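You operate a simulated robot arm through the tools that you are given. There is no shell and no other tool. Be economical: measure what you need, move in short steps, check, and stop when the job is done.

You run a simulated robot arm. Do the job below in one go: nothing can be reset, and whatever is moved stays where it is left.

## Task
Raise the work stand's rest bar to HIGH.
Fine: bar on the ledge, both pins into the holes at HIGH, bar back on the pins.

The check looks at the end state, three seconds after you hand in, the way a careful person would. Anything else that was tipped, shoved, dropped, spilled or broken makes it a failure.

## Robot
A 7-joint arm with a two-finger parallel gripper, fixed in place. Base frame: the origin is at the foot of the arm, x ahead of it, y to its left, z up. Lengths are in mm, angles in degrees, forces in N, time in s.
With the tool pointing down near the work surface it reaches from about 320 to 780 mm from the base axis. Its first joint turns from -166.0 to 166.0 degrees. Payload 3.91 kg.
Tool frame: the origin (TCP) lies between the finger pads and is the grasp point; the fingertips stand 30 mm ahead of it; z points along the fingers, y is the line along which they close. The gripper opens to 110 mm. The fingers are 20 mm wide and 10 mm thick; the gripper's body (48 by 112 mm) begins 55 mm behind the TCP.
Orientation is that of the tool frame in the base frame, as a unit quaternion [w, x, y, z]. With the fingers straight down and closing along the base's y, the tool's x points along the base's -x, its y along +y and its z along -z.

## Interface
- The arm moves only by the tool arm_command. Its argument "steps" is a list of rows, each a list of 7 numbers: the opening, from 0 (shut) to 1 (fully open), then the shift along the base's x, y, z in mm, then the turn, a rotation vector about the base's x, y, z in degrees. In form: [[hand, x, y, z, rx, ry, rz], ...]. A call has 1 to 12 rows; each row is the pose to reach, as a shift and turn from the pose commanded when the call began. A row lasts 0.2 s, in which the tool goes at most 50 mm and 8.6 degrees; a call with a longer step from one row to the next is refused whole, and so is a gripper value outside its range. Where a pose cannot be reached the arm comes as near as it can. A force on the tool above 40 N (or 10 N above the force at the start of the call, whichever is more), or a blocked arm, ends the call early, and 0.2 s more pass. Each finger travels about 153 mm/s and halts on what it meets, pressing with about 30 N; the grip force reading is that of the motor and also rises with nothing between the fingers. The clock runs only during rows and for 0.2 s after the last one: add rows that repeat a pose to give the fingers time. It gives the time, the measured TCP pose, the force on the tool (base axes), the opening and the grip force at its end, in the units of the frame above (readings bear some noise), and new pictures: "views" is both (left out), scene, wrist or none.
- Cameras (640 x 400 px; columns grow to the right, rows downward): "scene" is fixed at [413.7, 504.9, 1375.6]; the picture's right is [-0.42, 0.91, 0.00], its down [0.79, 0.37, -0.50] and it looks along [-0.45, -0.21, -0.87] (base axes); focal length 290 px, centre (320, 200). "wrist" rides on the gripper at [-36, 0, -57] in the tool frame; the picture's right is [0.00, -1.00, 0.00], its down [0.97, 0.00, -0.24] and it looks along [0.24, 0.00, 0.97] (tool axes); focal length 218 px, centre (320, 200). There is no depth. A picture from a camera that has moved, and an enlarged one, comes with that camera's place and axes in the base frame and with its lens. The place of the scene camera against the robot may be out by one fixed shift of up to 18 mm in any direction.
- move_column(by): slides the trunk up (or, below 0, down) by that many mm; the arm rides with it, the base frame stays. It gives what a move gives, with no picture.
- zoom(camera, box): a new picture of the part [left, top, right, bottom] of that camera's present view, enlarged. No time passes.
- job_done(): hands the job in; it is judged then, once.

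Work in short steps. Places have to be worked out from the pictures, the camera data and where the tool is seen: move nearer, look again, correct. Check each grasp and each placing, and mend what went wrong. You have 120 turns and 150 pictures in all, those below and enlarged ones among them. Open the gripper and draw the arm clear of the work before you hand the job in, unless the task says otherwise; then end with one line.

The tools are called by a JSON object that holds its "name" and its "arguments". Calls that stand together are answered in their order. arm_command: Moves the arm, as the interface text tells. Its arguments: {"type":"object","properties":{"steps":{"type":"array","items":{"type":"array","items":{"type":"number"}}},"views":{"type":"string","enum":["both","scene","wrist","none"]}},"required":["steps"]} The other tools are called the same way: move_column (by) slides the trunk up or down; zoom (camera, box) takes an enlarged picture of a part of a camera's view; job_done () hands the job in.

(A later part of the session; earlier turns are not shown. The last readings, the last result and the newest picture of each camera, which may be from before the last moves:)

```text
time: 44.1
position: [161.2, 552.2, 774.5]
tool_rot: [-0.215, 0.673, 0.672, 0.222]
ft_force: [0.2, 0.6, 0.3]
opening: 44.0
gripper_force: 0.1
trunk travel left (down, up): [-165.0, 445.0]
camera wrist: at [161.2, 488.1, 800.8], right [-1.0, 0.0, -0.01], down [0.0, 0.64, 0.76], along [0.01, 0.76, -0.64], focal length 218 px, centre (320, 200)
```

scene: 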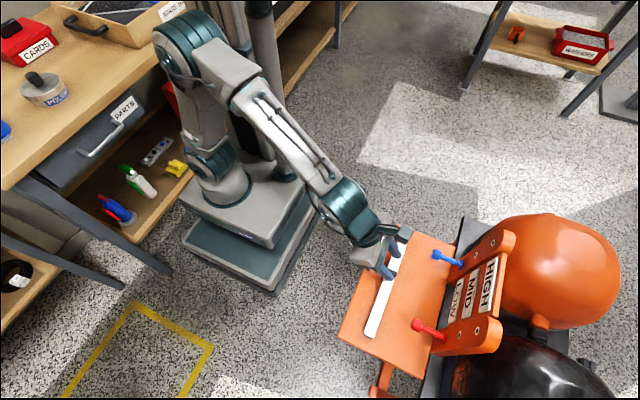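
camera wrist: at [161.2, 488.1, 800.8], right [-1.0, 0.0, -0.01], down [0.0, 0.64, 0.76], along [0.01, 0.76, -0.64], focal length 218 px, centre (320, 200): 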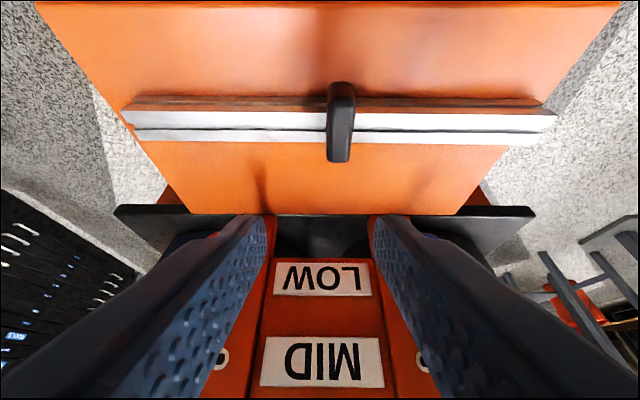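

The bar lies on the ledge. Now I'll tilt to 45° and get a good view of the pins.

{"name": "arm_command", "arguments": {"steps": [[0.45, 0, 5, 15, 5, 0, 0], [0.45, 0, 5, 30, 10, 0, 0], [0.45, 0, 5, 30, 10, 0, 0]], "views": "wrist"}}

{"name": "zoom", "arguments": {"camera": "wrist", "box": [160, 70, 480, 270]}}

{"name": "zoom", "arguments": {"camera": "scene", "box": [400, 220, 500, 360]}}

```text
time: 44.9
position: [160.7, 556.2, 804.9]
tool_rot: [-0.274, 0.651, 0.65, 0.28]
ft_force: [-0.5, -0.5, 0.1]
opening: 49.6
gripper_force: 0.0
trunk travel left (down, up): [-165.0, 445.0]
camera wrist: at [160.8, 489.7, 819.3], right [-1.0, 0.01, -0.01], down [0.0, 0.5, 0.87], along [0.01, 0.87, -0.5], focal length 218 px, centre (320, 200)
```

wrist: 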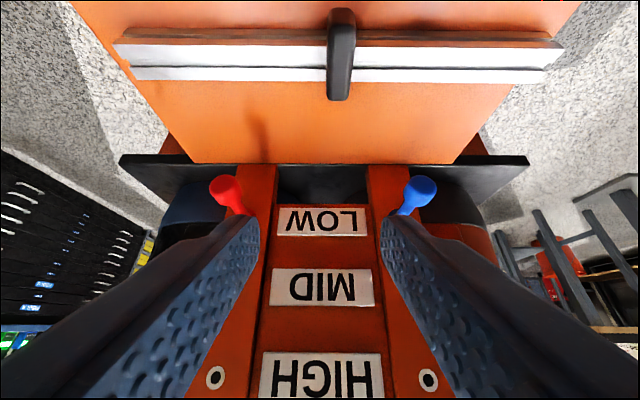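

```text
2.00 times, centred on (320, 170) of wrist
camera zoom: at [160.8, 489.7, 819.3], right [-1.0, 0.01, -0.01], down [0.0, 0.5, 0.87], along [0.01, 0.87, -0.5], focal length 436 px, centre (320, 260)
```

zoom: 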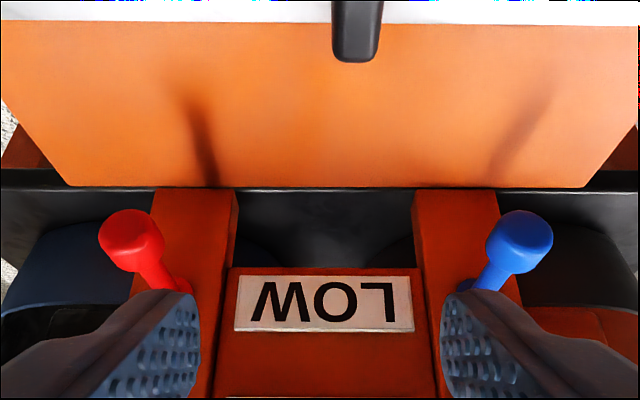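

```text
2.86 times, centred on (450, 290) of scene
camera zoom: at [413.7, 504.9, 1375.6], right [-0.42, 0.91, 0.0], down [0.79, 0.37, -0.5], along [-0.45, -0.21, -0.87], focal length 828 px, centre (-51, -57)
```

zoom: 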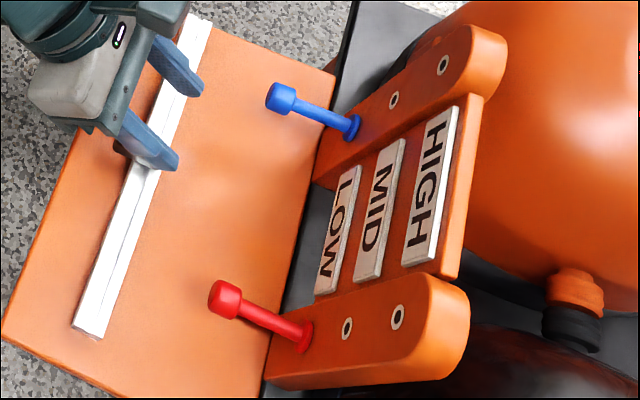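

Blue head is at (73, 654, 714) and red at (248, 654, 714). I'll go over the blue head first, with the opening at 50 mm.

{"name": "arm_command", "arguments": {"steps": [[0.45, -30, 20, 0, 0, 0, 0], [0.45, -60, 45, 0, 0, 0, 0], [0.45, -87, 70, 0, 0, 0, 0], [0.45, -87, 87, -20, 0, 0, 0], [0.45, -87, 87, -45, 0, 0, 0], [0.45, -87, 87, -45, 0, 0, 0]], "views": "wrist"}}

```text
time: 46.3
position: [74.1, 643.9, 759.9]
tool_rot: [-0.273, 0.651, 0.65, 0.28]
ft_force: [0.2, 0.7, -0.6]
opening: 49.5
gripper_force: 0.1
trunk travel left (down, up): [-165.0, 445.0]
camera wrist: at [74.1, 577.5, 774.4], right [-1.0, 0.01, -0.01], down [-0.01, 0.5, 0.87], along [0.01, 0.87, -0.5], focal length 218 px, centre (320, 200)
```

wrist: 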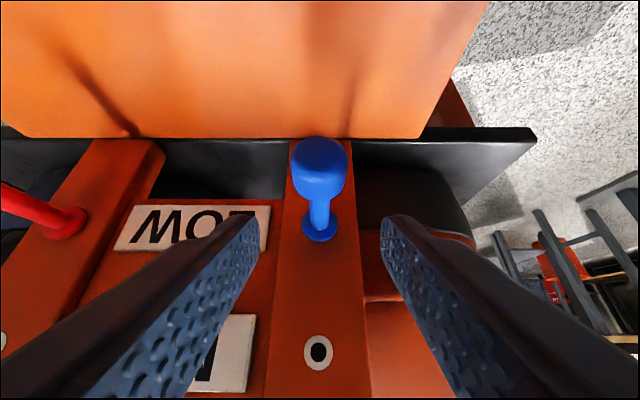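

Centred over the blue pin. I'll descend and grip the head.

{"name": "arm_command", "arguments": {"steps": [[0.45, 0, 0, -15, 0, 0, 0], [0.45, 0, 0, -28, 0, 0, 0], [0.45, 0, 0, -35, 0, 0, 0], [0.25, 0, 0, -35, 0, 0, 0], [0.1, 0, 0, -35, 0, 0, 0], [0.1, 0, 0, -35, 0, 0, 0], [0, 0, 0, -35, 0, 0, 0], [0, 0, 0, -35, 0, 0, 0]], "views": "wrist"}}

{"name": "zoom", "arguments": {"camera": "wrist", "box": [220, 100, 420, 260]}}

```text
time: 48.1
position: [75.3, 642.8, 724.4]
tool_rot: [-0.273, 0.652, 0.65, 0.28]
ft_force: [2.5, -2.1, -1.3]
opening: 22.3
gripper_force: 29.9
trunk travel left (down, up): [-165.0, 445.0]
camera wrist: at [74.4, 576.9, 739.0], right [-1.0, 0.01, -0.01], down [0.0, 0.5, 0.87], along [0.01, 0.87, -0.5], focal length 218 px, centre (320, 200)
```

wrist: 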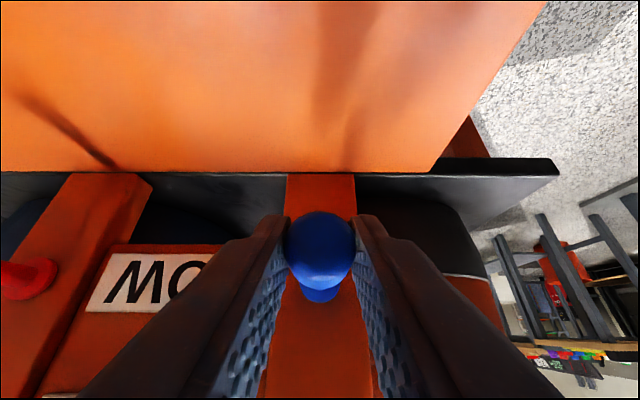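

```text
2.50 times, centred on (320, 180) of wrist
camera zoom: at [74.4, 576.9, 739.0], right [-1.0, 0.01, -0.01], down [0.0, 0.5, 0.87], along [0.01, 0.87, -0.5], focal length 546 px, centre (320, 250)
```

zoom: 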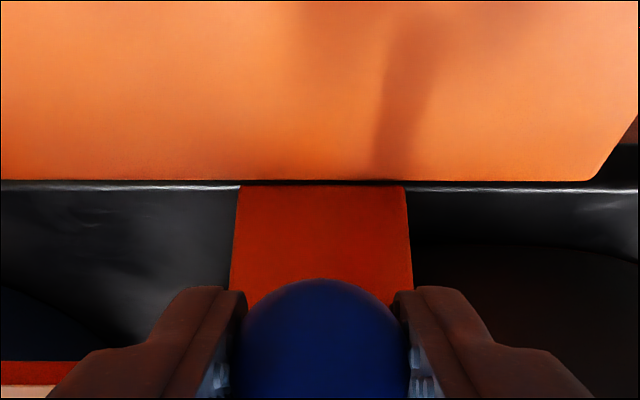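

Gripped at 22 mm. I'll pull straight out along -y.

{"name": "arm_command", "arguments": {"steps": [[0, 0, -3, 0, 0, 0, 0], [0, 0, -8, 0, 0, 0, 0], [0, 0, -14, 0, 0, 0, 0], [0, 0, -21, 0, 0, 0, 0], [0, 0, -28, 0, 0, 0, 0], [0, 0, -36, 0, 0, 0, 0], [0, 0, -44, 0, 0, 0, 0], [0, 0, -50, 0, 0, 0, 0], [0, 0, -50, 0, 0, 0, 0]]}}

{"name": "zoom", "arguments": {"camera": "scene", "box": [400, 220, 500, 320]}}

```text
time: 50.1
position: [74.1, 594.1, 724.0]
tool_rot: [-0.273, 0.652, 0.65, 0.28]
ft_force: [0.2, 0.5, 0.1]
opening: 22.3
gripper_force: 30.0
trunk travel left (down, up): [-165.0, 445.0]
camera wrist: at [74.2, 526.9, 738.9], right [-1.0, 0.01, -0.01], down [0.0, 0.5, 0.87], along [0.01, 0.87, -0.5], focal length 218 px, centre (320, 200)
```

scene: 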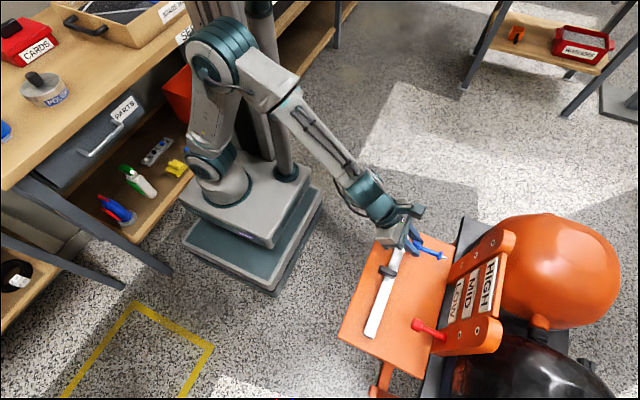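
wrist: 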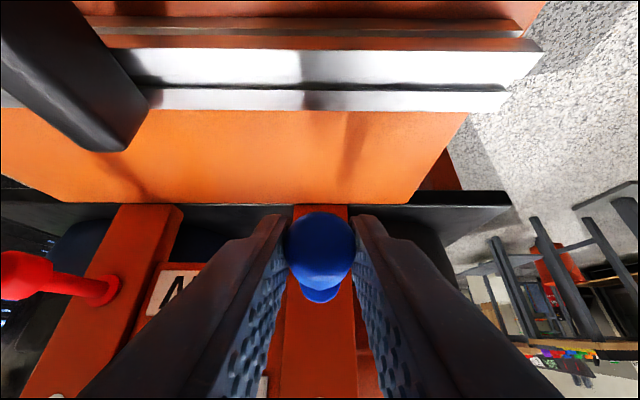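

```text
4.00 times, centred on (450, 270) of scene
camera zoom: at [413.7, 504.9, 1375.6], right [-0.42, 0.91, 0.0], down [0.79, 0.37, -0.5], along [-0.45, -0.21, -0.87], focal length 1159 px, centre (-200, -80)
```

zoom: 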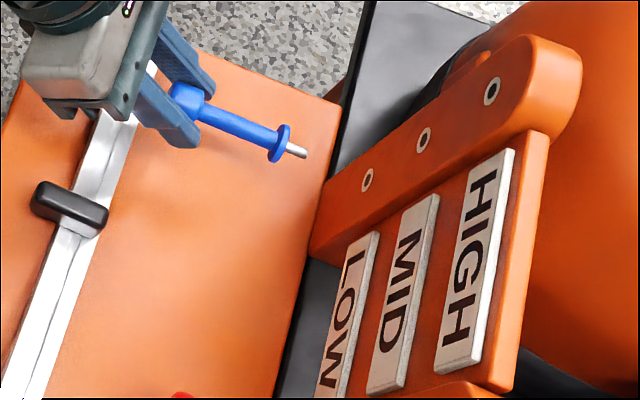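

The blue pin is out, with its tip about 14 mm long. To get exact hole spacing, I'll rise 70 mm twice and compare the pixel positions of the red rail's MID and HIGH holes.

{"name": "arm_command", "arguments": {"steps": [[0, 0, 0, 15, 0, 0, 0], [0, 0, 0, 35, 0, 0, 0], [0, 0, 0, 55, 0, 0, 0], [0, 0, 0, 70, 0, 0, 0], [0, 0, 0, 70, 0, 0, 0], [0, 0, 0, 70, 0, 0, 0]], "views": "none"}}

{"name": "zoom", "arguments": {"camera": "wrist", "box": [0, 210, 240, 360]}}

{"name": "arm_command", "arguments": {"steps": [[0, 0, 0, 15, 0, 0, 0], [0, 0, 0, 35, 0, 0, 0], [0, 0, 0, 55, 0, 0, 0], [0, 0, 0, 70, 0, 0, 0], [0, 0, 0, 70, 0, 0, 0], [0, 0, 0, 70, 0, 0, 0]], "views": "scene"}}

{"name": "zoom", "arguments": {"camera": "wrist", "box": [0, 210, 240, 360]}}

{"name": "zoom", "arguments": {"camera": "scene", "box": [420, 190, 520, 290]}}

```text
time: 51.5
position: [73.7, 594.3, 795.0]
tool_rot: [-0.273, 0.651, 0.65, 0.28]
ft_force: [-0.1, -0.5, 0.0]
opening: 22.2
gripper_force: 29.5
trunk travel left (down, up): [-165.0, 445.0]
```

```text
2.67 times, centred on (120, 285) of wrist
camera zoom: at [74.0, 527.0, 809.0], right [-1.0, 0.01, -0.01], down [0.0, 0.5, 0.87], along [0.01, 0.87, -0.5], focal length 582 px, centre (853, -27)
```

zoom: 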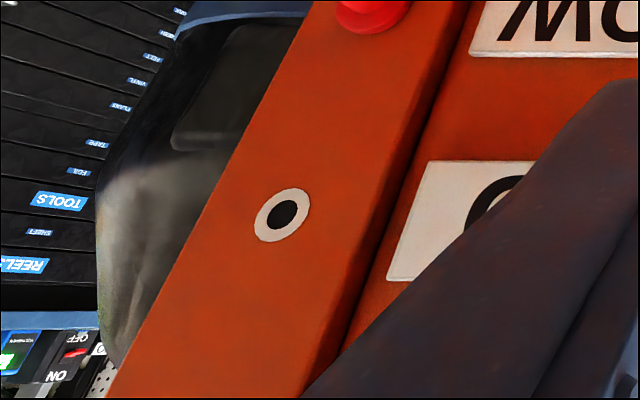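

```text
time: 52.9
position: [74.9, 592.6, 864.8]
tool_rot: [-0.272, 0.652, 0.65, 0.28]
ft_force: [-0.5, 1.3, -0.8]
opening: 22.6
gripper_force: 29.8
trunk travel left (down, up): [-165.0, 445.0]
```

scene: 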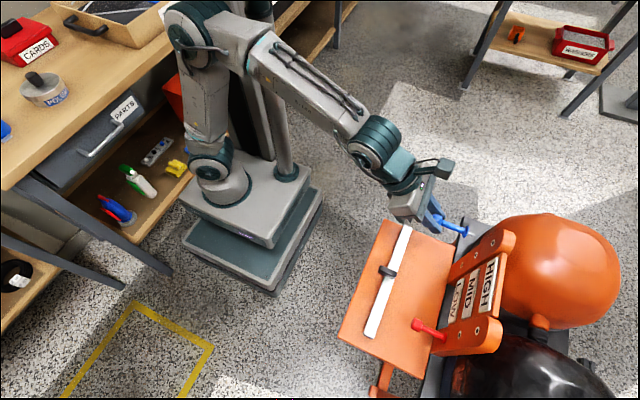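

```text
2.67 times, centred on (120, 285) of wrist
camera zoom: at [74.3, 526.9, 879.3], right [-1.0, 0.01, -0.01], down [0.0, 0.5, 0.87], along [0.01, 0.87, -0.5], focal length 582 px, centre (853, -27)
```

zoom: 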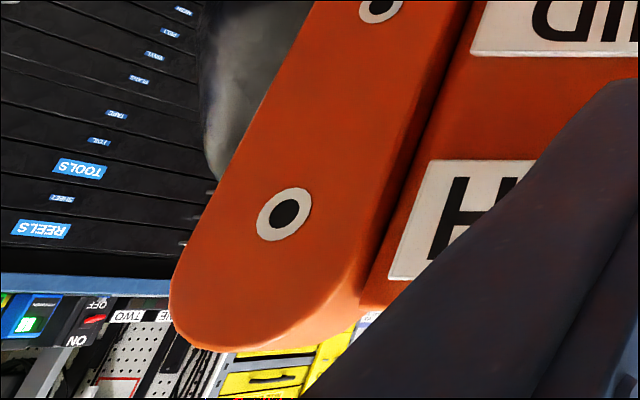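

```text
4.00 times, centred on (470, 240) of scene
camera zoom: at [413.7, 504.9, 1375.6], right [-0.42, 0.91, 0.0], down [0.79, 0.37, -0.5], along [-0.45, -0.21, -0.87], focal length 1159 px, centre (-280, 40)
```

zoom: 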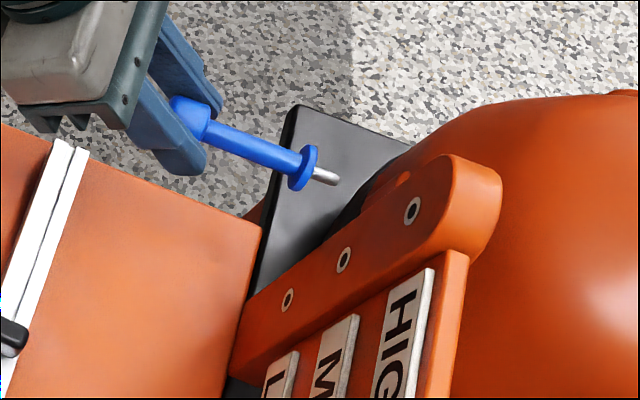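

The hole pixels match, so spacing is exactly 70 mm and HIGH is +140 from the grip pose. The pin looks tilted a few degrees in the grip, so I'll look at it closely.

{"name": "zoom", "arguments": {"camera": "wrist", "box": [260, 190, 380, 320]}}

{"name": "zoom", "arguments": {"camera": "scene", "box": [430, 205, 490, 265]}}

```text
3.08 times, centred on (320, 255) of wrist
camera zoom: at [74.3, 526.9, 879.3], right [-1.0, 0.01, -0.01], down [0.0, 0.5, 0.87], along [0.01, 0.87, -0.5], focal length 672 px, centre (320, 31)
```

zoom: 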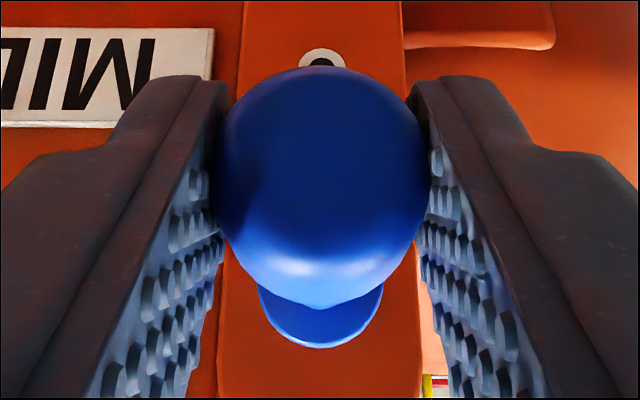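

```text
6.67 times, centred on (460, 235) of scene
camera zoom: at [413.7, 504.9, 1375.6], right [-0.42, 0.91, 0.0], down [0.79, 0.37, -0.5], along [-0.45, -0.21, -0.87], focal length 1931 px, centre (-613, -33)
```

zoom: 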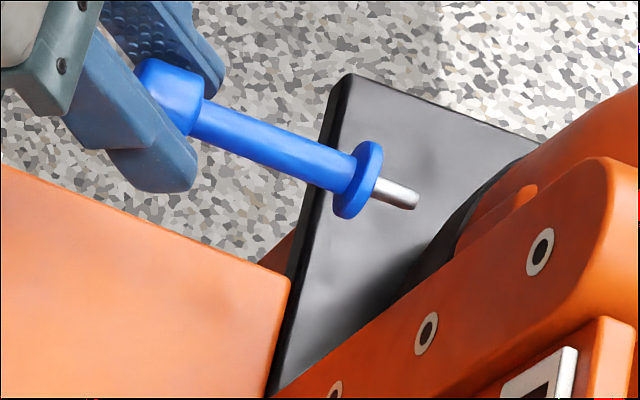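

The pin axis matches the y direction well after all. Extrapolated to the hole it needs about +1 mm in x, agreeing with the grip offset. I'll insert with +1 mm in x.

{"name": "arm_command", "arguments": {"steps": [[0, 1, 8, 0, 0, 0, 0], [0, 1, 18, 0, 0, 0, 0], [0, 1, 27, 0, 0, 0, 0], [0, 1, 33, 0, 0, 0, 0], [0, 1, 36, 0, 0, 0, 0], [0, 1, 39, 0, 0, 0, 0], [0, 1, 41, 0, 0, 0, 0], [0, 1, 43, 0, 0, 0, 0]], "views": "scene"}}

{"name": "zoom", "arguments": {"camera": "scene", "box": [430, 205, 530, 285]}}

```text
time: 54.7
position: [75.6, 636.1, 863.5]
tool_rot: [-0.272, 0.652, 0.65, 0.28]
ft_force: [0.3, 0.7, 0.8]
opening: 22.6
gripper_force: 30.4
trunk travel left (down, up): [-165.0, 445.0]
```

scene: 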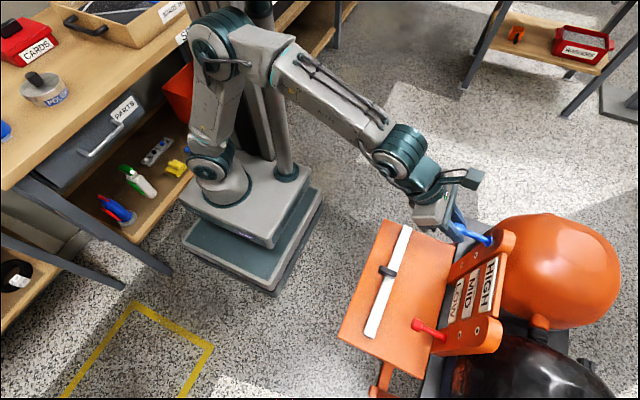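

```text
5.00 times, centred on (480, 245) of scene
camera zoom: at [413.7, 504.9, 1375.6], right [-0.42, 0.91, 0.0], down [0.79, 0.37, -0.5], along [-0.45, -0.21, -0.87], focal length 1448 px, centre (-480, -25)
```

zoom: 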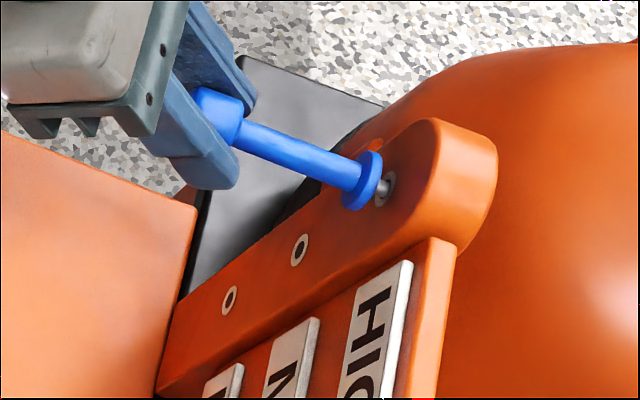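

The tip is entering the HIGH hole with no side force. I'll push the remaining 7 mm until it seats.

{"name": "arm_command", "arguments": {"steps": [[0, 0, 2, 0, 0, 0, 0], [0, 0, 4, 0, 0, 0, 0], [0, 0, 6, 0, 0, 0, 0], [0, 0, 7, 0, 0, 0, 0], [0, 0, 8, 0, 0, 0, 0], [0, 0, 9, 0, 0, 0, 0]], "views": "scene"}}

{"name": "zoom", "arguments": {"camera": "scene", "box": [430, 205, 530, 285]}}

```text
time: 56.1
position: [75.0, 644.2, 865.3]
tool_rot: [-0.272, 0.652, 0.651, 0.279]
ft_force: [-1.7, -22.9, -4.6]
opening: 22.5
gripper_force: 29.9
trunk travel left (down, up): [-165.0, 445.0]
```

scene: 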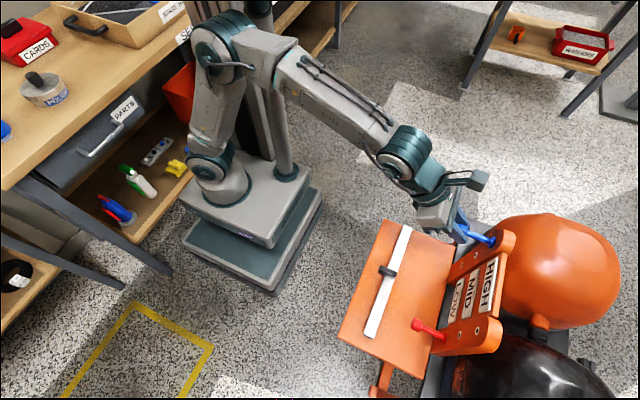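

```text
5.00 times, centred on (480, 245) of scene
camera zoom: at [413.7, 504.9, 1375.6], right [-0.42, 0.91, 0.0], down [0.79, 0.37, -0.5], along [-0.45, -0.21, -0.87], focal length 1448 px, centre (-480, -25)
```

zoom: 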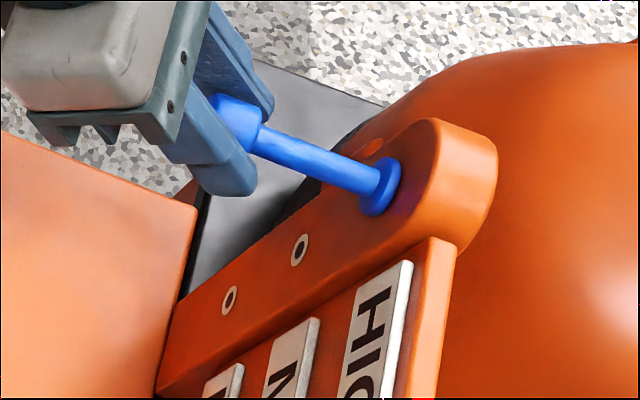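

Seated, collar against the rail. I'll ease off, open, and withdraw up and back.

{"name": "arm_command", "arguments": {"steps": [[0, 0, -2, 0, 0, 0, 0], [0.15, 0, -2, 0, 0, 0, 0], [0.45, 0, -2, 0, 0, 0, 0], [0.45, 0, -2, 0, 0, 0, 0], [0.45, 0, -17, 15, 0, 0, 0], [0.45, 0, -42, 40, 0, 0, 0], [0.45, 30, -60, 45, 0, 0, 0], [0.45, 70, -60, 45, 0, 0, 0], [0.45, 70, -60, 45, 0, 0, 0]]}}

{"name": "zoom", "arguments": {"camera": "scene", "box": [400, 205, 520, 345]}}

```text
time: 58.1
position: [144.4, 584.6, 910.2]
tool_rot: [-0.273, 0.651, 0.65, 0.279]
ft_force: [0.1, -0.1, 0.2]
opening: 49.2
gripper_force: 0.1
trunk travel left (down, up): [-165.0, 445.0]
camera wrist: at [145.8, 518.0, 924.8], right [-1.0, 0.0, -0.01], down [-0.01, 0.5, 0.87], along [0.01, 0.87, -0.5], focal length 218 px, centre (320, 200)
```

scene: 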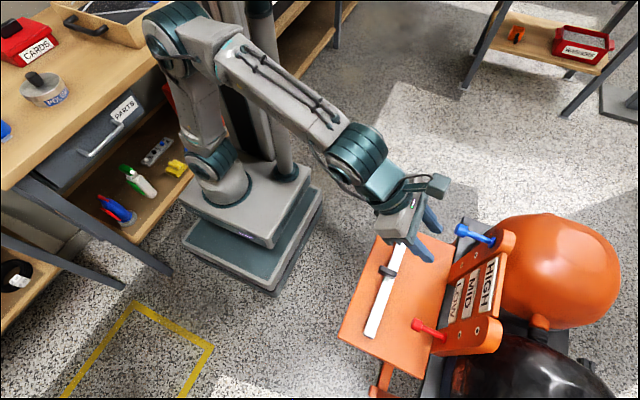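
wrist: 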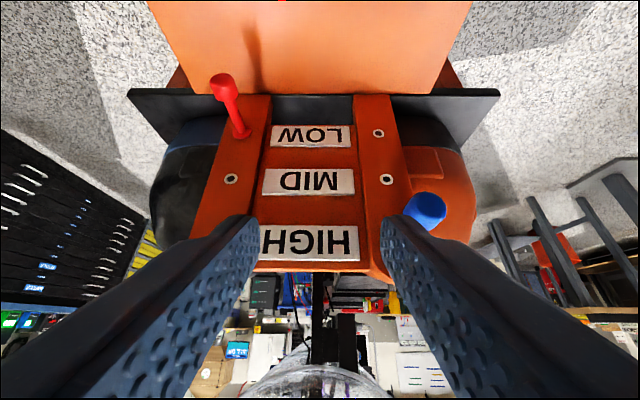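

```text
2.86 times, centred on (460, 275) of scene
camera zoom: at [413.7, 504.9, 1375.6], right [-0.42, 0.91, 0.0], down [0.79, 0.37, -0.5], along [-0.45, -0.21, -0.87], focal length 828 px, centre (-80, -14)
```

zoom: 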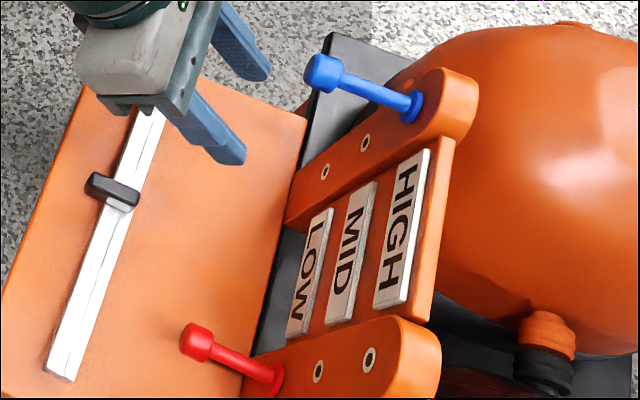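

The blue pin is in HIGH. Next I'll go over the red pin at about (248, 643, 760).

{"name": "arm_command", "arguments": {"steps": [[0.45, 35, 0, -10, 0, 0, 0], [0.45, 70, 0, -40, 0, 0, 0], [0.45, 104, 0, -70, 0, 0, 0], [0.45, 104, 20, -100, 0, 0, 0], [0.45, 104, 40, -130, 0, 0, 0], [0.45, 104, 59, -150, 0, 0, 0], [0.45, 104, 59, -150, 0, 0, 0]], "views": "wrist"}}

{"name": "zoom", "arguments": {"camera": "wrist", "box": [220, 110, 420, 260]}}

```text
time: 59.7
position: [247.9, 645.9, 760.3]
tool_rot: [-0.273, 0.651, 0.651, 0.279]
ft_force: [-0.3, 0.0, 1.0]
opening: 49.7
gripper_force: 0.0
trunk travel left (down, up): [-165.0, 445.0]
camera wrist: at [248.2, 578.9, 774.7], right [-1.0, 0.01, -0.01], down [0.0, 0.5, 0.87], along [0.01, 0.87, -0.5], focal length 218 px, centre (320, 200)
```

wrist: 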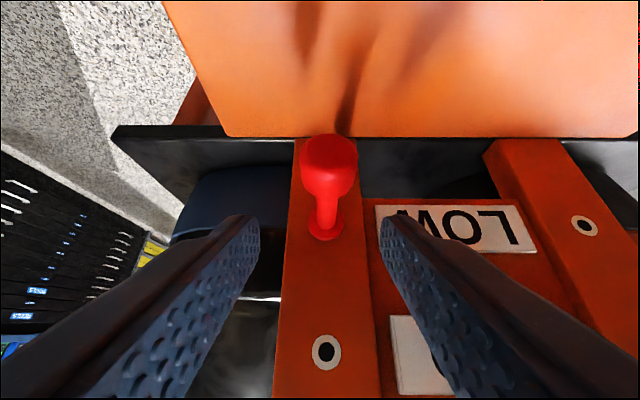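

```text
2.67 times, centred on (320, 185) of wrist
camera zoom: at [248.2, 578.9, 774.7], right [-1.0, 0.01, -0.01], down [0.0, 0.5, 0.87], along [0.01, 0.87, -0.5], focal length 582 px, centre (320, 240)
```

zoom: 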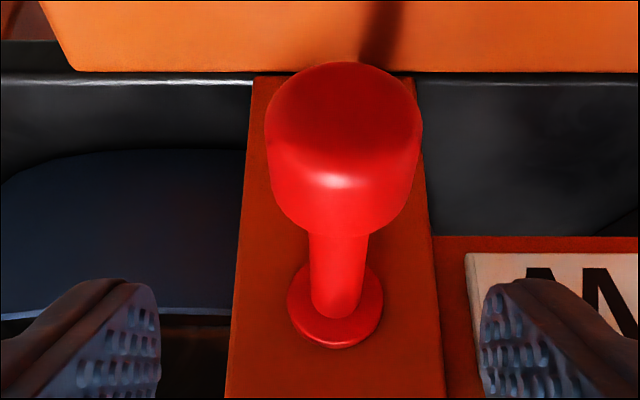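

The red pin lies about 3 mm to -x of the tool. I'll correct and descend to grip.

{"name": "arm_command", "arguments": {"steps": [[0.45, -3, -1, -15, 0, 0, 0], [0.45, -3, -2, -28, 0, 0, 0], [0.45, -3, -2, -35, 0, 0, 0], [0.25, -3, -2, -35, 0, 0, 0], [0.25, -3, -2, -35, 0, 0, 0]], "views": "wrist"}}

{"name": "zoom", "arguments": {"camera": "wrist", "box": [240, 180, 400, 320]}}

```text
time: 60.9
position: [245.2, 643.4, 725.7]
tool_rot: [-0.273, 0.652, 0.65, 0.28]
ft_force: [-1.7, -0.4, 0.0]
opening: 27.5
gripper_force: 0.1
trunk travel left (down, up): [-165.0, 445.0]
camera wrist: at [245.7, 576.2, 738.9], right [-1.0, 0.01, -0.01], down [0.0, 0.5, 0.87], along [0.01, 0.87, -0.5], focal length 218 px, centre (320, 200)
```

wrist: 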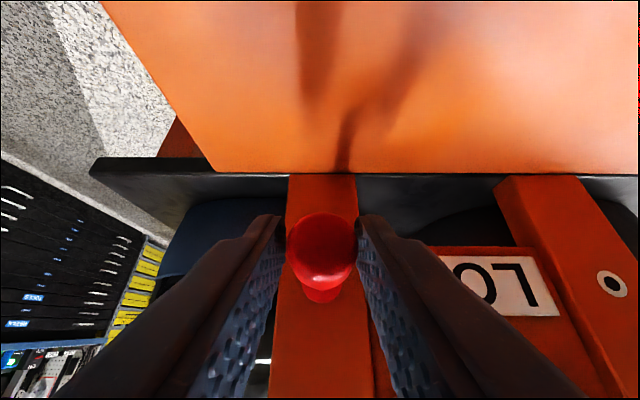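

```text
2.86 times, centred on (320, 250) of wrist
camera zoom: at [245.7, 576.2, 738.9], right [-1.0, 0.01, -0.01], down [0.0, 0.5, 0.87], along [0.01, 0.87, -0.5], focal length 624 px, centre (320, 57)
```

zoom: 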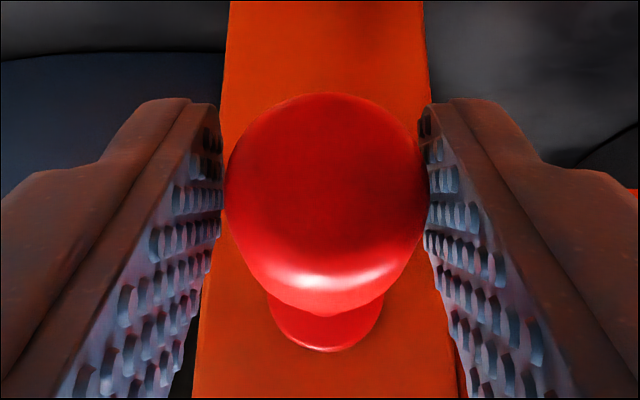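

Nearly centred; I'll shift -0.7 mm and close.

{"name": "arm_command", "arguments": {"steps": [[0.25, -0.7, 0, -0.7, 0, 0, 0], [0.1, -0.7, 0, -0.7, 0, 0, 0], [0, -0.7, 0, -0.7, 0, 0, 0], [0, -0.7, 0, -0.7, 0, 0, 0], [0, -0.7, 0, -0.7, 0, 0, 0]], "views": "none"}}

{"name": "arm_command", "arguments": {"steps": [[0, 0, -3, 0, 0, 0, 0], [0, 0, -8, 0, 0, 0, 0], [0, 0, -14, 0, 0, 0, 0], [0, 0, -21, 0, 0, 0, 0], [0, 0, -28, 0, 0, 0, 0], [0, 0, -36, 0, 0, 0, 0], [0, 0, -44, 0, 0, 0, 0], [0, 0, -50, 0, 0, 0, 0], [0, 0, -50, 0, 0, 0, 0]]}}

{"name": "arm_command", "arguments": {"steps": [[0, 0, 0, 10, 0, 0, 0], [0, 0, 0, 25, 0, 0, 0], [0, 0, 0, 45, 0, 0, 0], [0, 0, 0, 65, 0, 0, 0], [0, 0, 0, 85, 0, 0, 0], [0, 0, 0, 105, 0, 0, 0], [0, 0, 0, 125, 0, 0, 0], [0, 0, 0, 140, 0, 0, 0], [0, 0, 0, 140, 0, 0, 0], [0, 0, 0, 140, 0, 0, 0]]}}

{"name": "zoom", "arguments": {"camera": "scene", "box": [410, 250, 510, 350]}}

```text
time: 62.1
position: [245.0, 641.9, 724.5]
tool_rot: [-0.273, 0.651, 0.651, 0.28]
ft_force: [-1.8, -0.8, 1.4]
opening: 22.3
gripper_force: 30.4
trunk travel left (down, up): [-165.0, 445.0]
```

```text
time: 64.1
position: [245.2, 593.1, 723.5]
tool_rot: [-0.273, 0.652, 0.65, 0.28]
ft_force: [-0.2, -0.1, -1.2]
opening: 22.4
gripper_force: 30.6
trunk travel left (down, up): [-165.0, 445.0]
camera wrist: at [245.1, 525.9, 738.5], right [-1.0, 0.01, -0.01], down [0.0, 0.5, 0.87], along [0.01, 0.87, -0.5], focal length 218 px, centre (320, 200)
```

scene: 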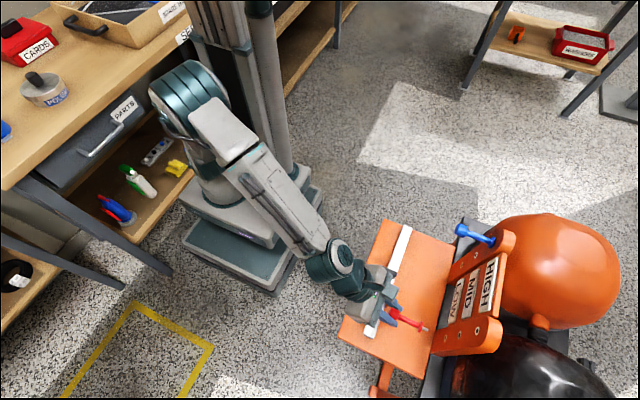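
wrist: 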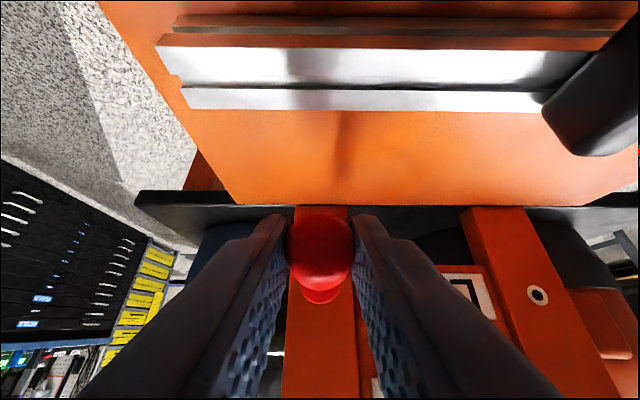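

```text
time: 66.3
position: [245.9, 591.4, 865.0]
tool_rot: [-0.273, 0.651, 0.65, 0.28]
ft_force: [0.5, -0.3, 0.1]
opening: 22.5
gripper_force: 30.0
trunk travel left (down, up): [-165.0, 445.0]
camera wrist: at [245.3, 525.6, 878.4], right [-1.0, 0.01, -0.01], down [0.0, 0.5, 0.87], along [0.01, 0.87, -0.5], focal length 218 px, centre (320, 200)
```

scene: 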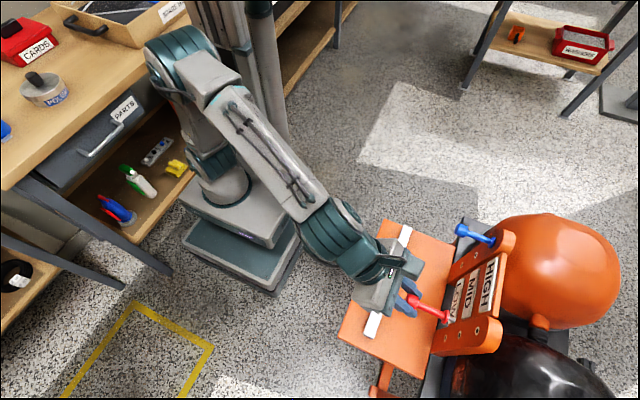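
wrist: 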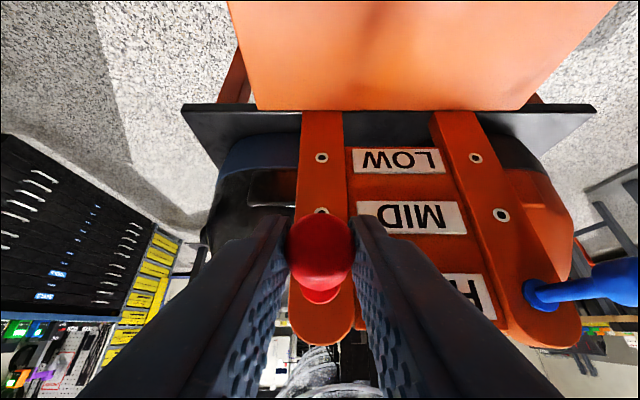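

```text
4.00 times, centred on (460, 300) of scene
camera zoom: at [413.7, 504.9, 1375.6], right [-0.42, 0.91, 0.0], down [0.79, 0.37, -0.5], along [-0.45, -0.21, -0.87], focal length 1159 px, centre (-240, -200)
```

zoom: 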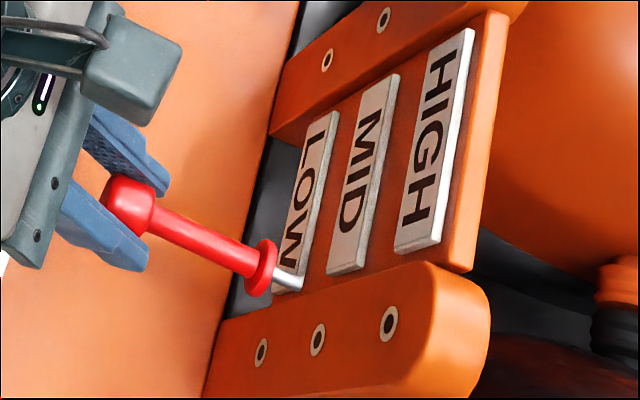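

The extrapolated pin axis hits the red HIGH hole within about 1 px. I'll insert with -0.5 mm in x.

{"name": "arm_command", "arguments": {"steps": [[0, -0.5, 8, 0, 0, 0, 0], [0, -0.5, 18, 0, 0, 0, 0], [0, -0.5, 27, 0, 0, 0, 0], [0, -0.5, 33, 0, 0, 0, 0], [0, -0.5, 36, 0, 0, 0, 0], [0, -0.5, 39, 0, 0, 0, 0], [0, -0.5, 41, 0, 0, 0, 0], [0, -0.5, 43, 0, 0, 0, 0]], "views": "scene"}}

{"name": "zoom", "arguments": {"camera": "scene", "box": [410, 260, 510, 360]}}

```text
time: 68.1
position: [244.3, 634.6, 863.3]
tool_rot: [-0.273, 0.651, 0.651, 0.279]
ft_force: [0.4, -0.1, -0.8]
opening: 22.5
gripper_force: 29.7
trunk travel left (down, up): [-165.0, 445.0]
```

scene: 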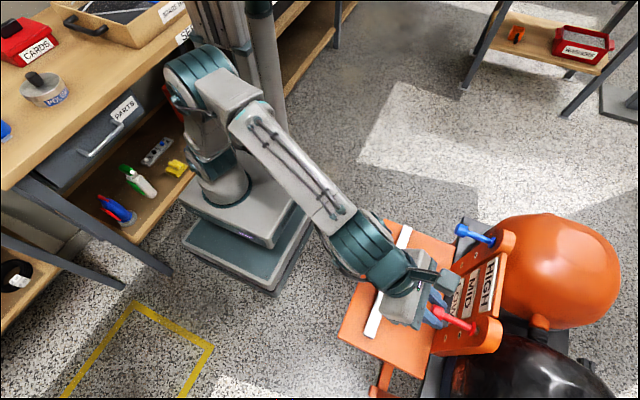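

```text
4.00 times, centred on (460, 310) of scene
camera zoom: at [413.7, 504.9, 1375.6], right [-0.42, 0.91, 0.0], down [0.79, 0.37, -0.5], along [-0.45, -0.21, -0.87], focal length 1159 px, centre (-240, -240)
```

zoom: 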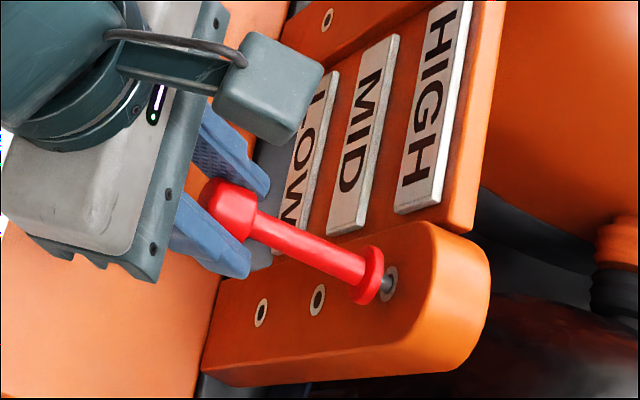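

The tip is inside the hole with no force, so I'll push to seat it.

{"name": "arm_command", "arguments": {"steps": [[0, 0, 2, 0, 0, 0, 0], [0, 0, 4, 0, 0, 0, 0], [0, 0, 6, 0, 0, 0, 0], [0, 0, 7, 0, 0, 0, 0], [0, 0, 8, 0, 0, 0, 0], [0, 0, 9, 0, 0, 0, 0]], "views": "scene"}}

{"name": "zoom", "arguments": {"camera": "scene", "box": [410, 260, 510, 360]}}

```text
time: 69.5
position: [244.8, 643.4, 863.6]
tool_rot: [-0.273, 0.651, 0.65, 0.28]
ft_force: [-3.6, -17.8, -1.8]
opening: 22.5
gripper_force: 29.6
trunk travel left (down, up): [-165.0, 445.0]
```

scene: 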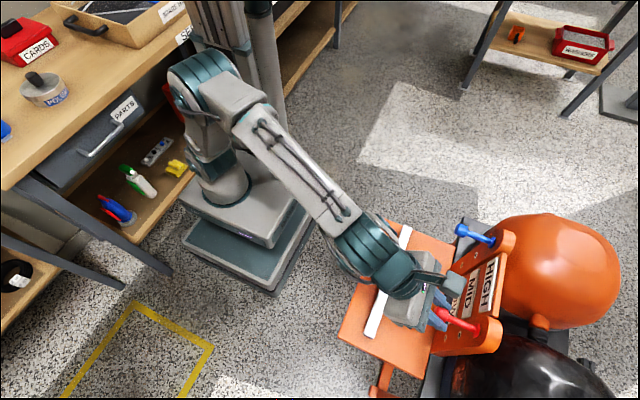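

```text
4.00 times, centred on (460, 310) of scene
camera zoom: at [413.7, 504.9, 1375.6], right [-0.42, 0.91, 0.0], down [0.79, 0.37, -0.5], along [-0.45, -0.21, -0.87], focal length 1159 px, centre (-240, -240)
```

zoom: 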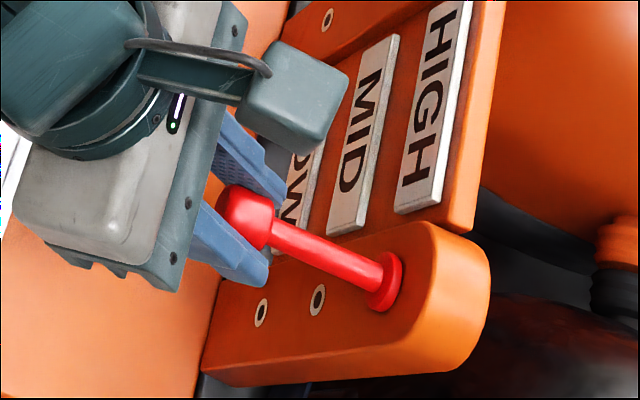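

The red pin is seated. I'll release, withdraw, and head back over the bar.

{"name": "arm_command", "arguments": {"steps": [[0, 0, -2, 0, 0, 0, 0], [0.15, 0, -2, 0, 0, 0, 0], [0.45, 0, -2, 0, 0, 0, 0], [0.45, 0, -2, 0, 0, 0, 0], [0.45, 0, -17, 15, 0, 0, 0], [0.45, 0, -42, 40, 0, 0, 0], [0.45, -30, -60, 45, 0, 0, 0], [0.45, -65, -70, 30, -4, 0, 0], [0.45, -94, -85, 0, -8, 0, 0], [0.45, -94, -93, -35, -11, 0, 0], [0.45, -94, -93, -70, -11, 0, 0], [0.45, -94, -93, -85, -11, 0, 0]]}}

{"name": "zoom", "arguments": {"camera": "wrist", "box": [120, 60, 560, 260]}}

{"name": "zoom", "arguments": {"camera": "scene", "box": [330, 205, 530, 385]}}

```text
time: 72.1
position: [149.3, 551.1, 780.0]
tool_rot: [-0.21, 0.674, 0.674, 0.216]
ft_force: [0.2, 0.1, 0.1]
opening: 49.2
gripper_force: 0.0
trunk travel left (down, up): [-165.0, 445.0]
camera wrist: at [150.4, 489.1, 806.3], right [-1.0, 0.0, -0.01], down [0.0, 0.66, 0.75], along [0.01, 0.75, -0.66], focal length 218 px, centre (320, 200)
```

scene: 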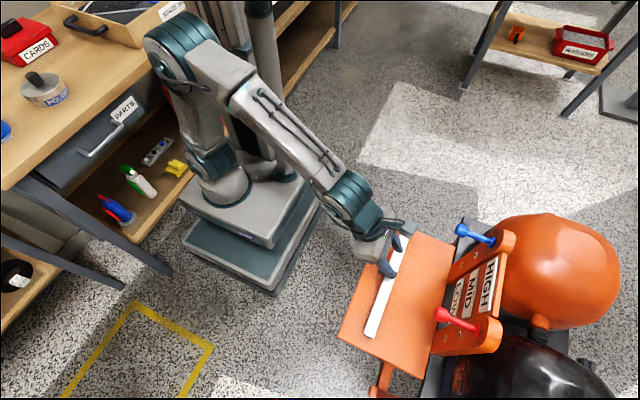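
wrist: 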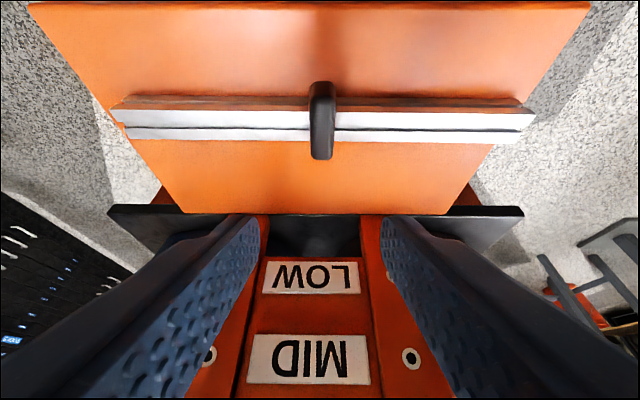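

```text
1.45 times, centred on (340, 160) of wrist
camera zoom: at [150.4, 489.1, 806.3], right [-1.0, 0.0, -0.01], down [0.0, 0.66, 0.75], along [0.01, 0.75, -0.66], focal length 318 px, centre (291, 258)
```

zoom: 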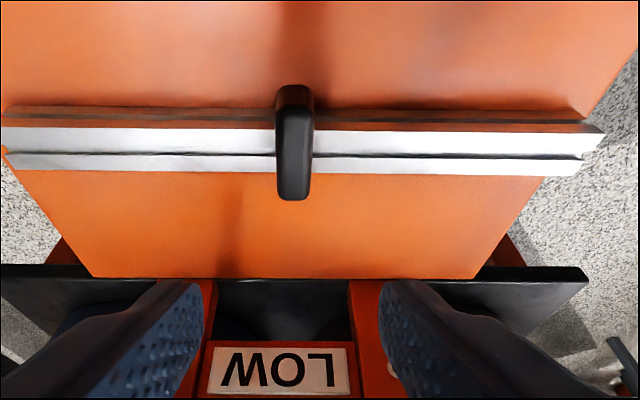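

```text
2.22 times, centred on (430, 295) of scene
camera zoom: at [413.7, 504.9, 1375.6], right [-0.42, 0.91, 0.0], down [0.79, 0.37, -0.5], along [-0.45, -0.21, -0.87], focal length 644 px, centre (76, -11)
```

zoom: 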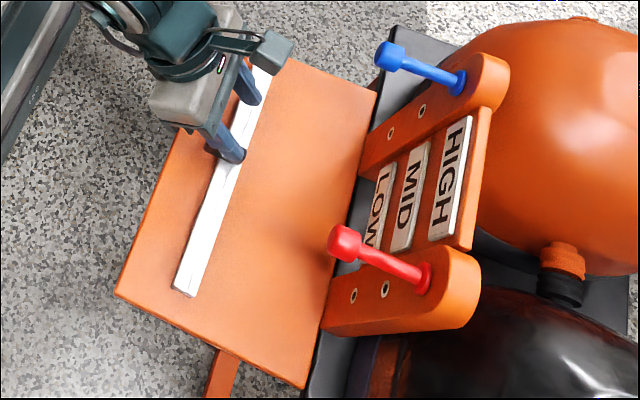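

Both pins are seated at HIGH. The handle is at x≈150 and I estimate tool y≈559 for the grip. I'll descend to z≈692 and look.

{"name": "arm_command", "arguments": {"steps": [[0.45, 0, 8, -20, 0, 0, 0], [0.45, 0, 8, -45, 0, 0, 0], [0.45, 0, 8, -70, 0, 0, 0], [0.45, 0, 8, -82, 0, 0, 0], [0.45, 0, 8, -88, 0, 0, 0], [0.45, 0, 8, -88, 0, 0, 0]], "views": "wrist"}}

{"name": "zoom", "arguments": {"camera": "wrist", "box": [200, 140, 440, 290]}}

```text
time: 73.5
position: [151.3, 560.2, 691.2]
tool_rot: [-0.209, 0.674, 0.674, 0.216]
ft_force: [-0.3, 0.7, -0.2]
opening: 49.7
gripper_force: 0.2
trunk travel left (down, up): [-165.0, 445.0]
camera wrist: at [151.1, 497.2, 717.8], right [-1.0, 0.0, -0.01], down [0.0, 0.66, 0.75], along [0.01, 0.75, -0.66], focal length 218 px, centre (320, 200)
```

wrist: 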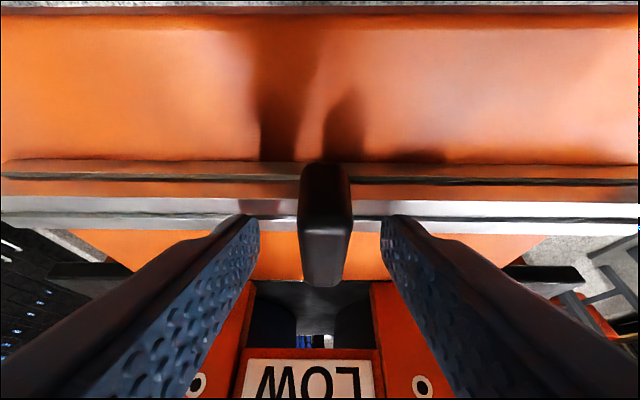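

```text
2.67 times, centred on (320, 215) of wrist
camera zoom: at [151.1, 497.2, 717.8], right [-1.0, 0.0, -0.01], down [0.0, 0.66, 0.75], along [0.01, 0.75, -0.66], focal length 582 px, centre (320, 160)
```

zoom: 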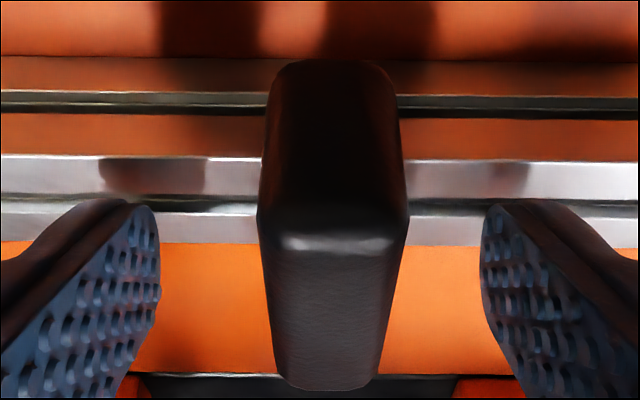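

Compared with the earlier good grip, the hand is about 5 mm too far forward and 2 mm low, and the handle is 1.7 mm to -x. I'll correct, close, and lift slowly.

{"name": "arm_command", "arguments": {"steps": [[0.45, -1.7, -4, 3, 0, 0, 0], [0.45, -1.7, -5, 2, 0, 0, 0], [0.45, -1.7, -5, 2, 0, 0, 0], [0.2, -1.7, -5, 2, 0, 0, 0], [0, -1.7, -5, 2, 0, 0, 0], [0, -1.7, -5, 2, 0, 0, 0], [0, -1.7, -5, 2, 0, 0, 0], [0, -1.7, -5, 3, 0, 0, 0], [0, -1.7, -5, 4, 0, 0, 0], [0, -1.7, -5, 5, 0, 0, 0], [0, -1.7, -5, 7, 0, 0, 0], [0, -1.7, -5, 9, 0, 0, 0]]}}

{"name": "zoom", "arguments": {"camera": "wrist", "box": [200, 140, 440, 290]}}

```text
time: 76.1
position: [149.5, 554.7, 699.7]
tool_rot: [-0.209, 0.674, 0.674, 0.217]
ft_force: [0.3, 0.2, -1.6]
opening: 15.8
gripper_force: 29.9
trunk travel left (down, up): [-165.0, 445.0]
camera wrist: at [149.3, 491.7, 726.8], right [-1.0, 0.0, -0.01], down [0.0, 0.66, 0.75], along [0.01, 0.75, -0.66], focal length 218 px, centre (320, 200)
```

scene: 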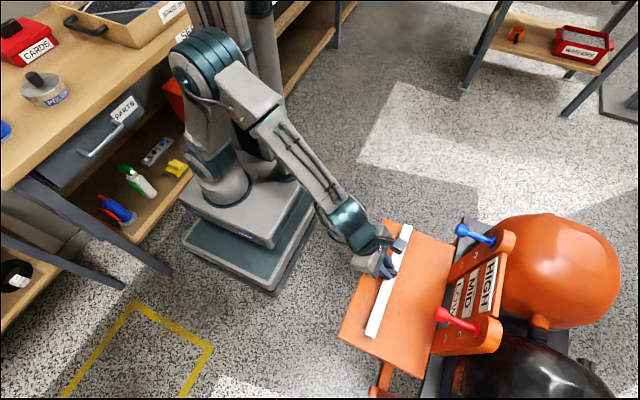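
wrist: 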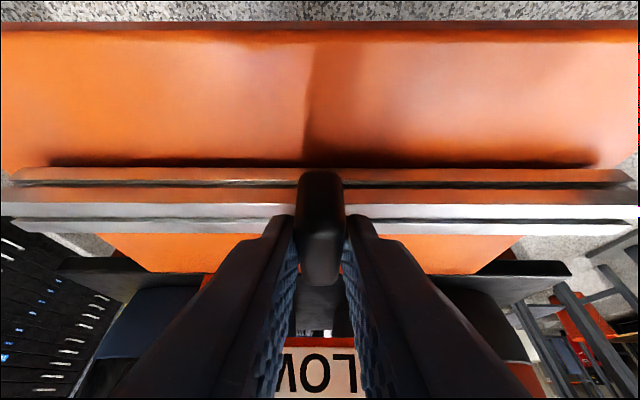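

```text
2.67 times, centred on (320, 215) of wrist
camera zoom: at [149.3, 491.7, 726.8], right [-1.0, 0.0, -0.01], down [0.0, 0.66, 0.75], along [0.01, 0.75, -0.66], focal length 582 px, centre (320, 160)
```

zoom: 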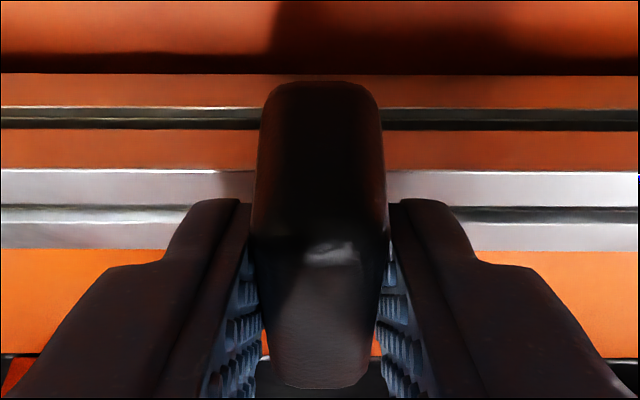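

The bar is up and sits in the hand just as before. I'll raise it at the current y, clear of the pins.

{"name": "arm_command", "arguments": {"steps": [[0, 0, 0, 4, 0, 0, 0], [0, 0, 0, 11, 0, 0, 0], [0, 0, 0, 21, 0, 0, 0], [0, 0, 0, 33, 0, 0, 0], [0, 0, 0, 46, 0, 0, 0], [0, 1, 0, 59, 0, 0, 0], [0, 3, 0, 72, 0, 0, 0], [0, 5, 0, 85, 0, 0, 0], [0, 7, 0, 98, 0, 0, 0], [0, 9, 0, 110, 0, 0, 0], [0, 11, 0, 118, 0, 0, 0], [0, 11, 0, 123, 0, 0, 0]], "views": "none"}}

{"name": "arm_command", "arguments": {"steps": [[0, 0, 0, 4, 0, 0, 0], [0, 0, 0, 11, 0, 0, 0], [0, 0, 0, 21, 0, 0, 0], [0, 0, 0, 33, 0, 0, 0], [0, 0, 0, 46, 0, 0, 0], [0, 0, 0, 59, 0, 0, 0], [0, 0, 0, 72, 0, 0, 0], [0, 0, 0, 85, 0, 0, 0], [0, 0, 0, 98, 0, 0, 0], [0, 0, 0, 110, 0, 0, 0], [0, 0, 0, 118, 0, 0, 0], [0, 0, 0, 123, 0, 0, 0]]}}

```text
time: 78.7
position: [160.9, 554.3, 823.4]
tool_rot: [-0.209, 0.675, 0.674, 0.216]
ft_force: [-0.6, 0.8, -2.1]
opening: 15.8
gripper_force: 29.8
trunk travel left (down, up): [-165.0, 445.0]
```

```text
time: 81.3
position: [159.9, 553.9, 945.8]
tool_rot: [-0.21, 0.675, 0.674, 0.217]
ft_force: [-0.7, 1.2, -1.6]
opening: 15.6
gripper_force: 30.2
trunk travel left (down, up): [-165.0, 445.0]
camera wrist: at [160.3, 491.9, 973.0], right [-1.0, 0.0, -0.01], down [0.0, 0.66, 0.75], along [0.01, 0.75, -0.66], focal length 218 px, centre (320, 200)
```

scene: 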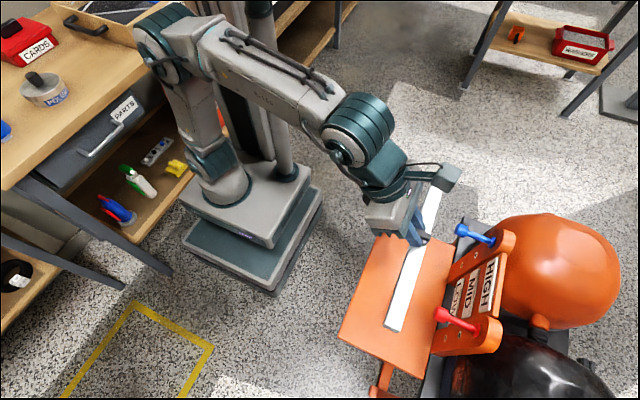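
wrist: 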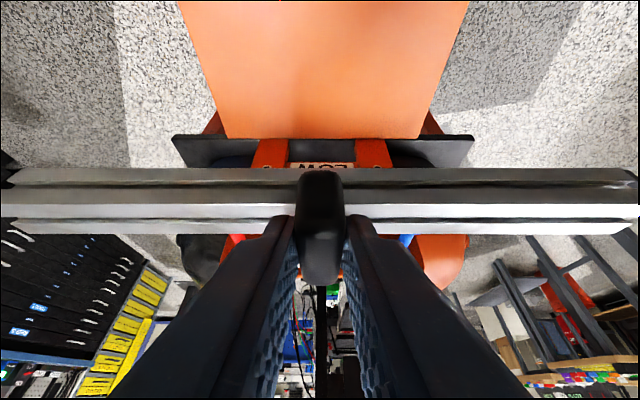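

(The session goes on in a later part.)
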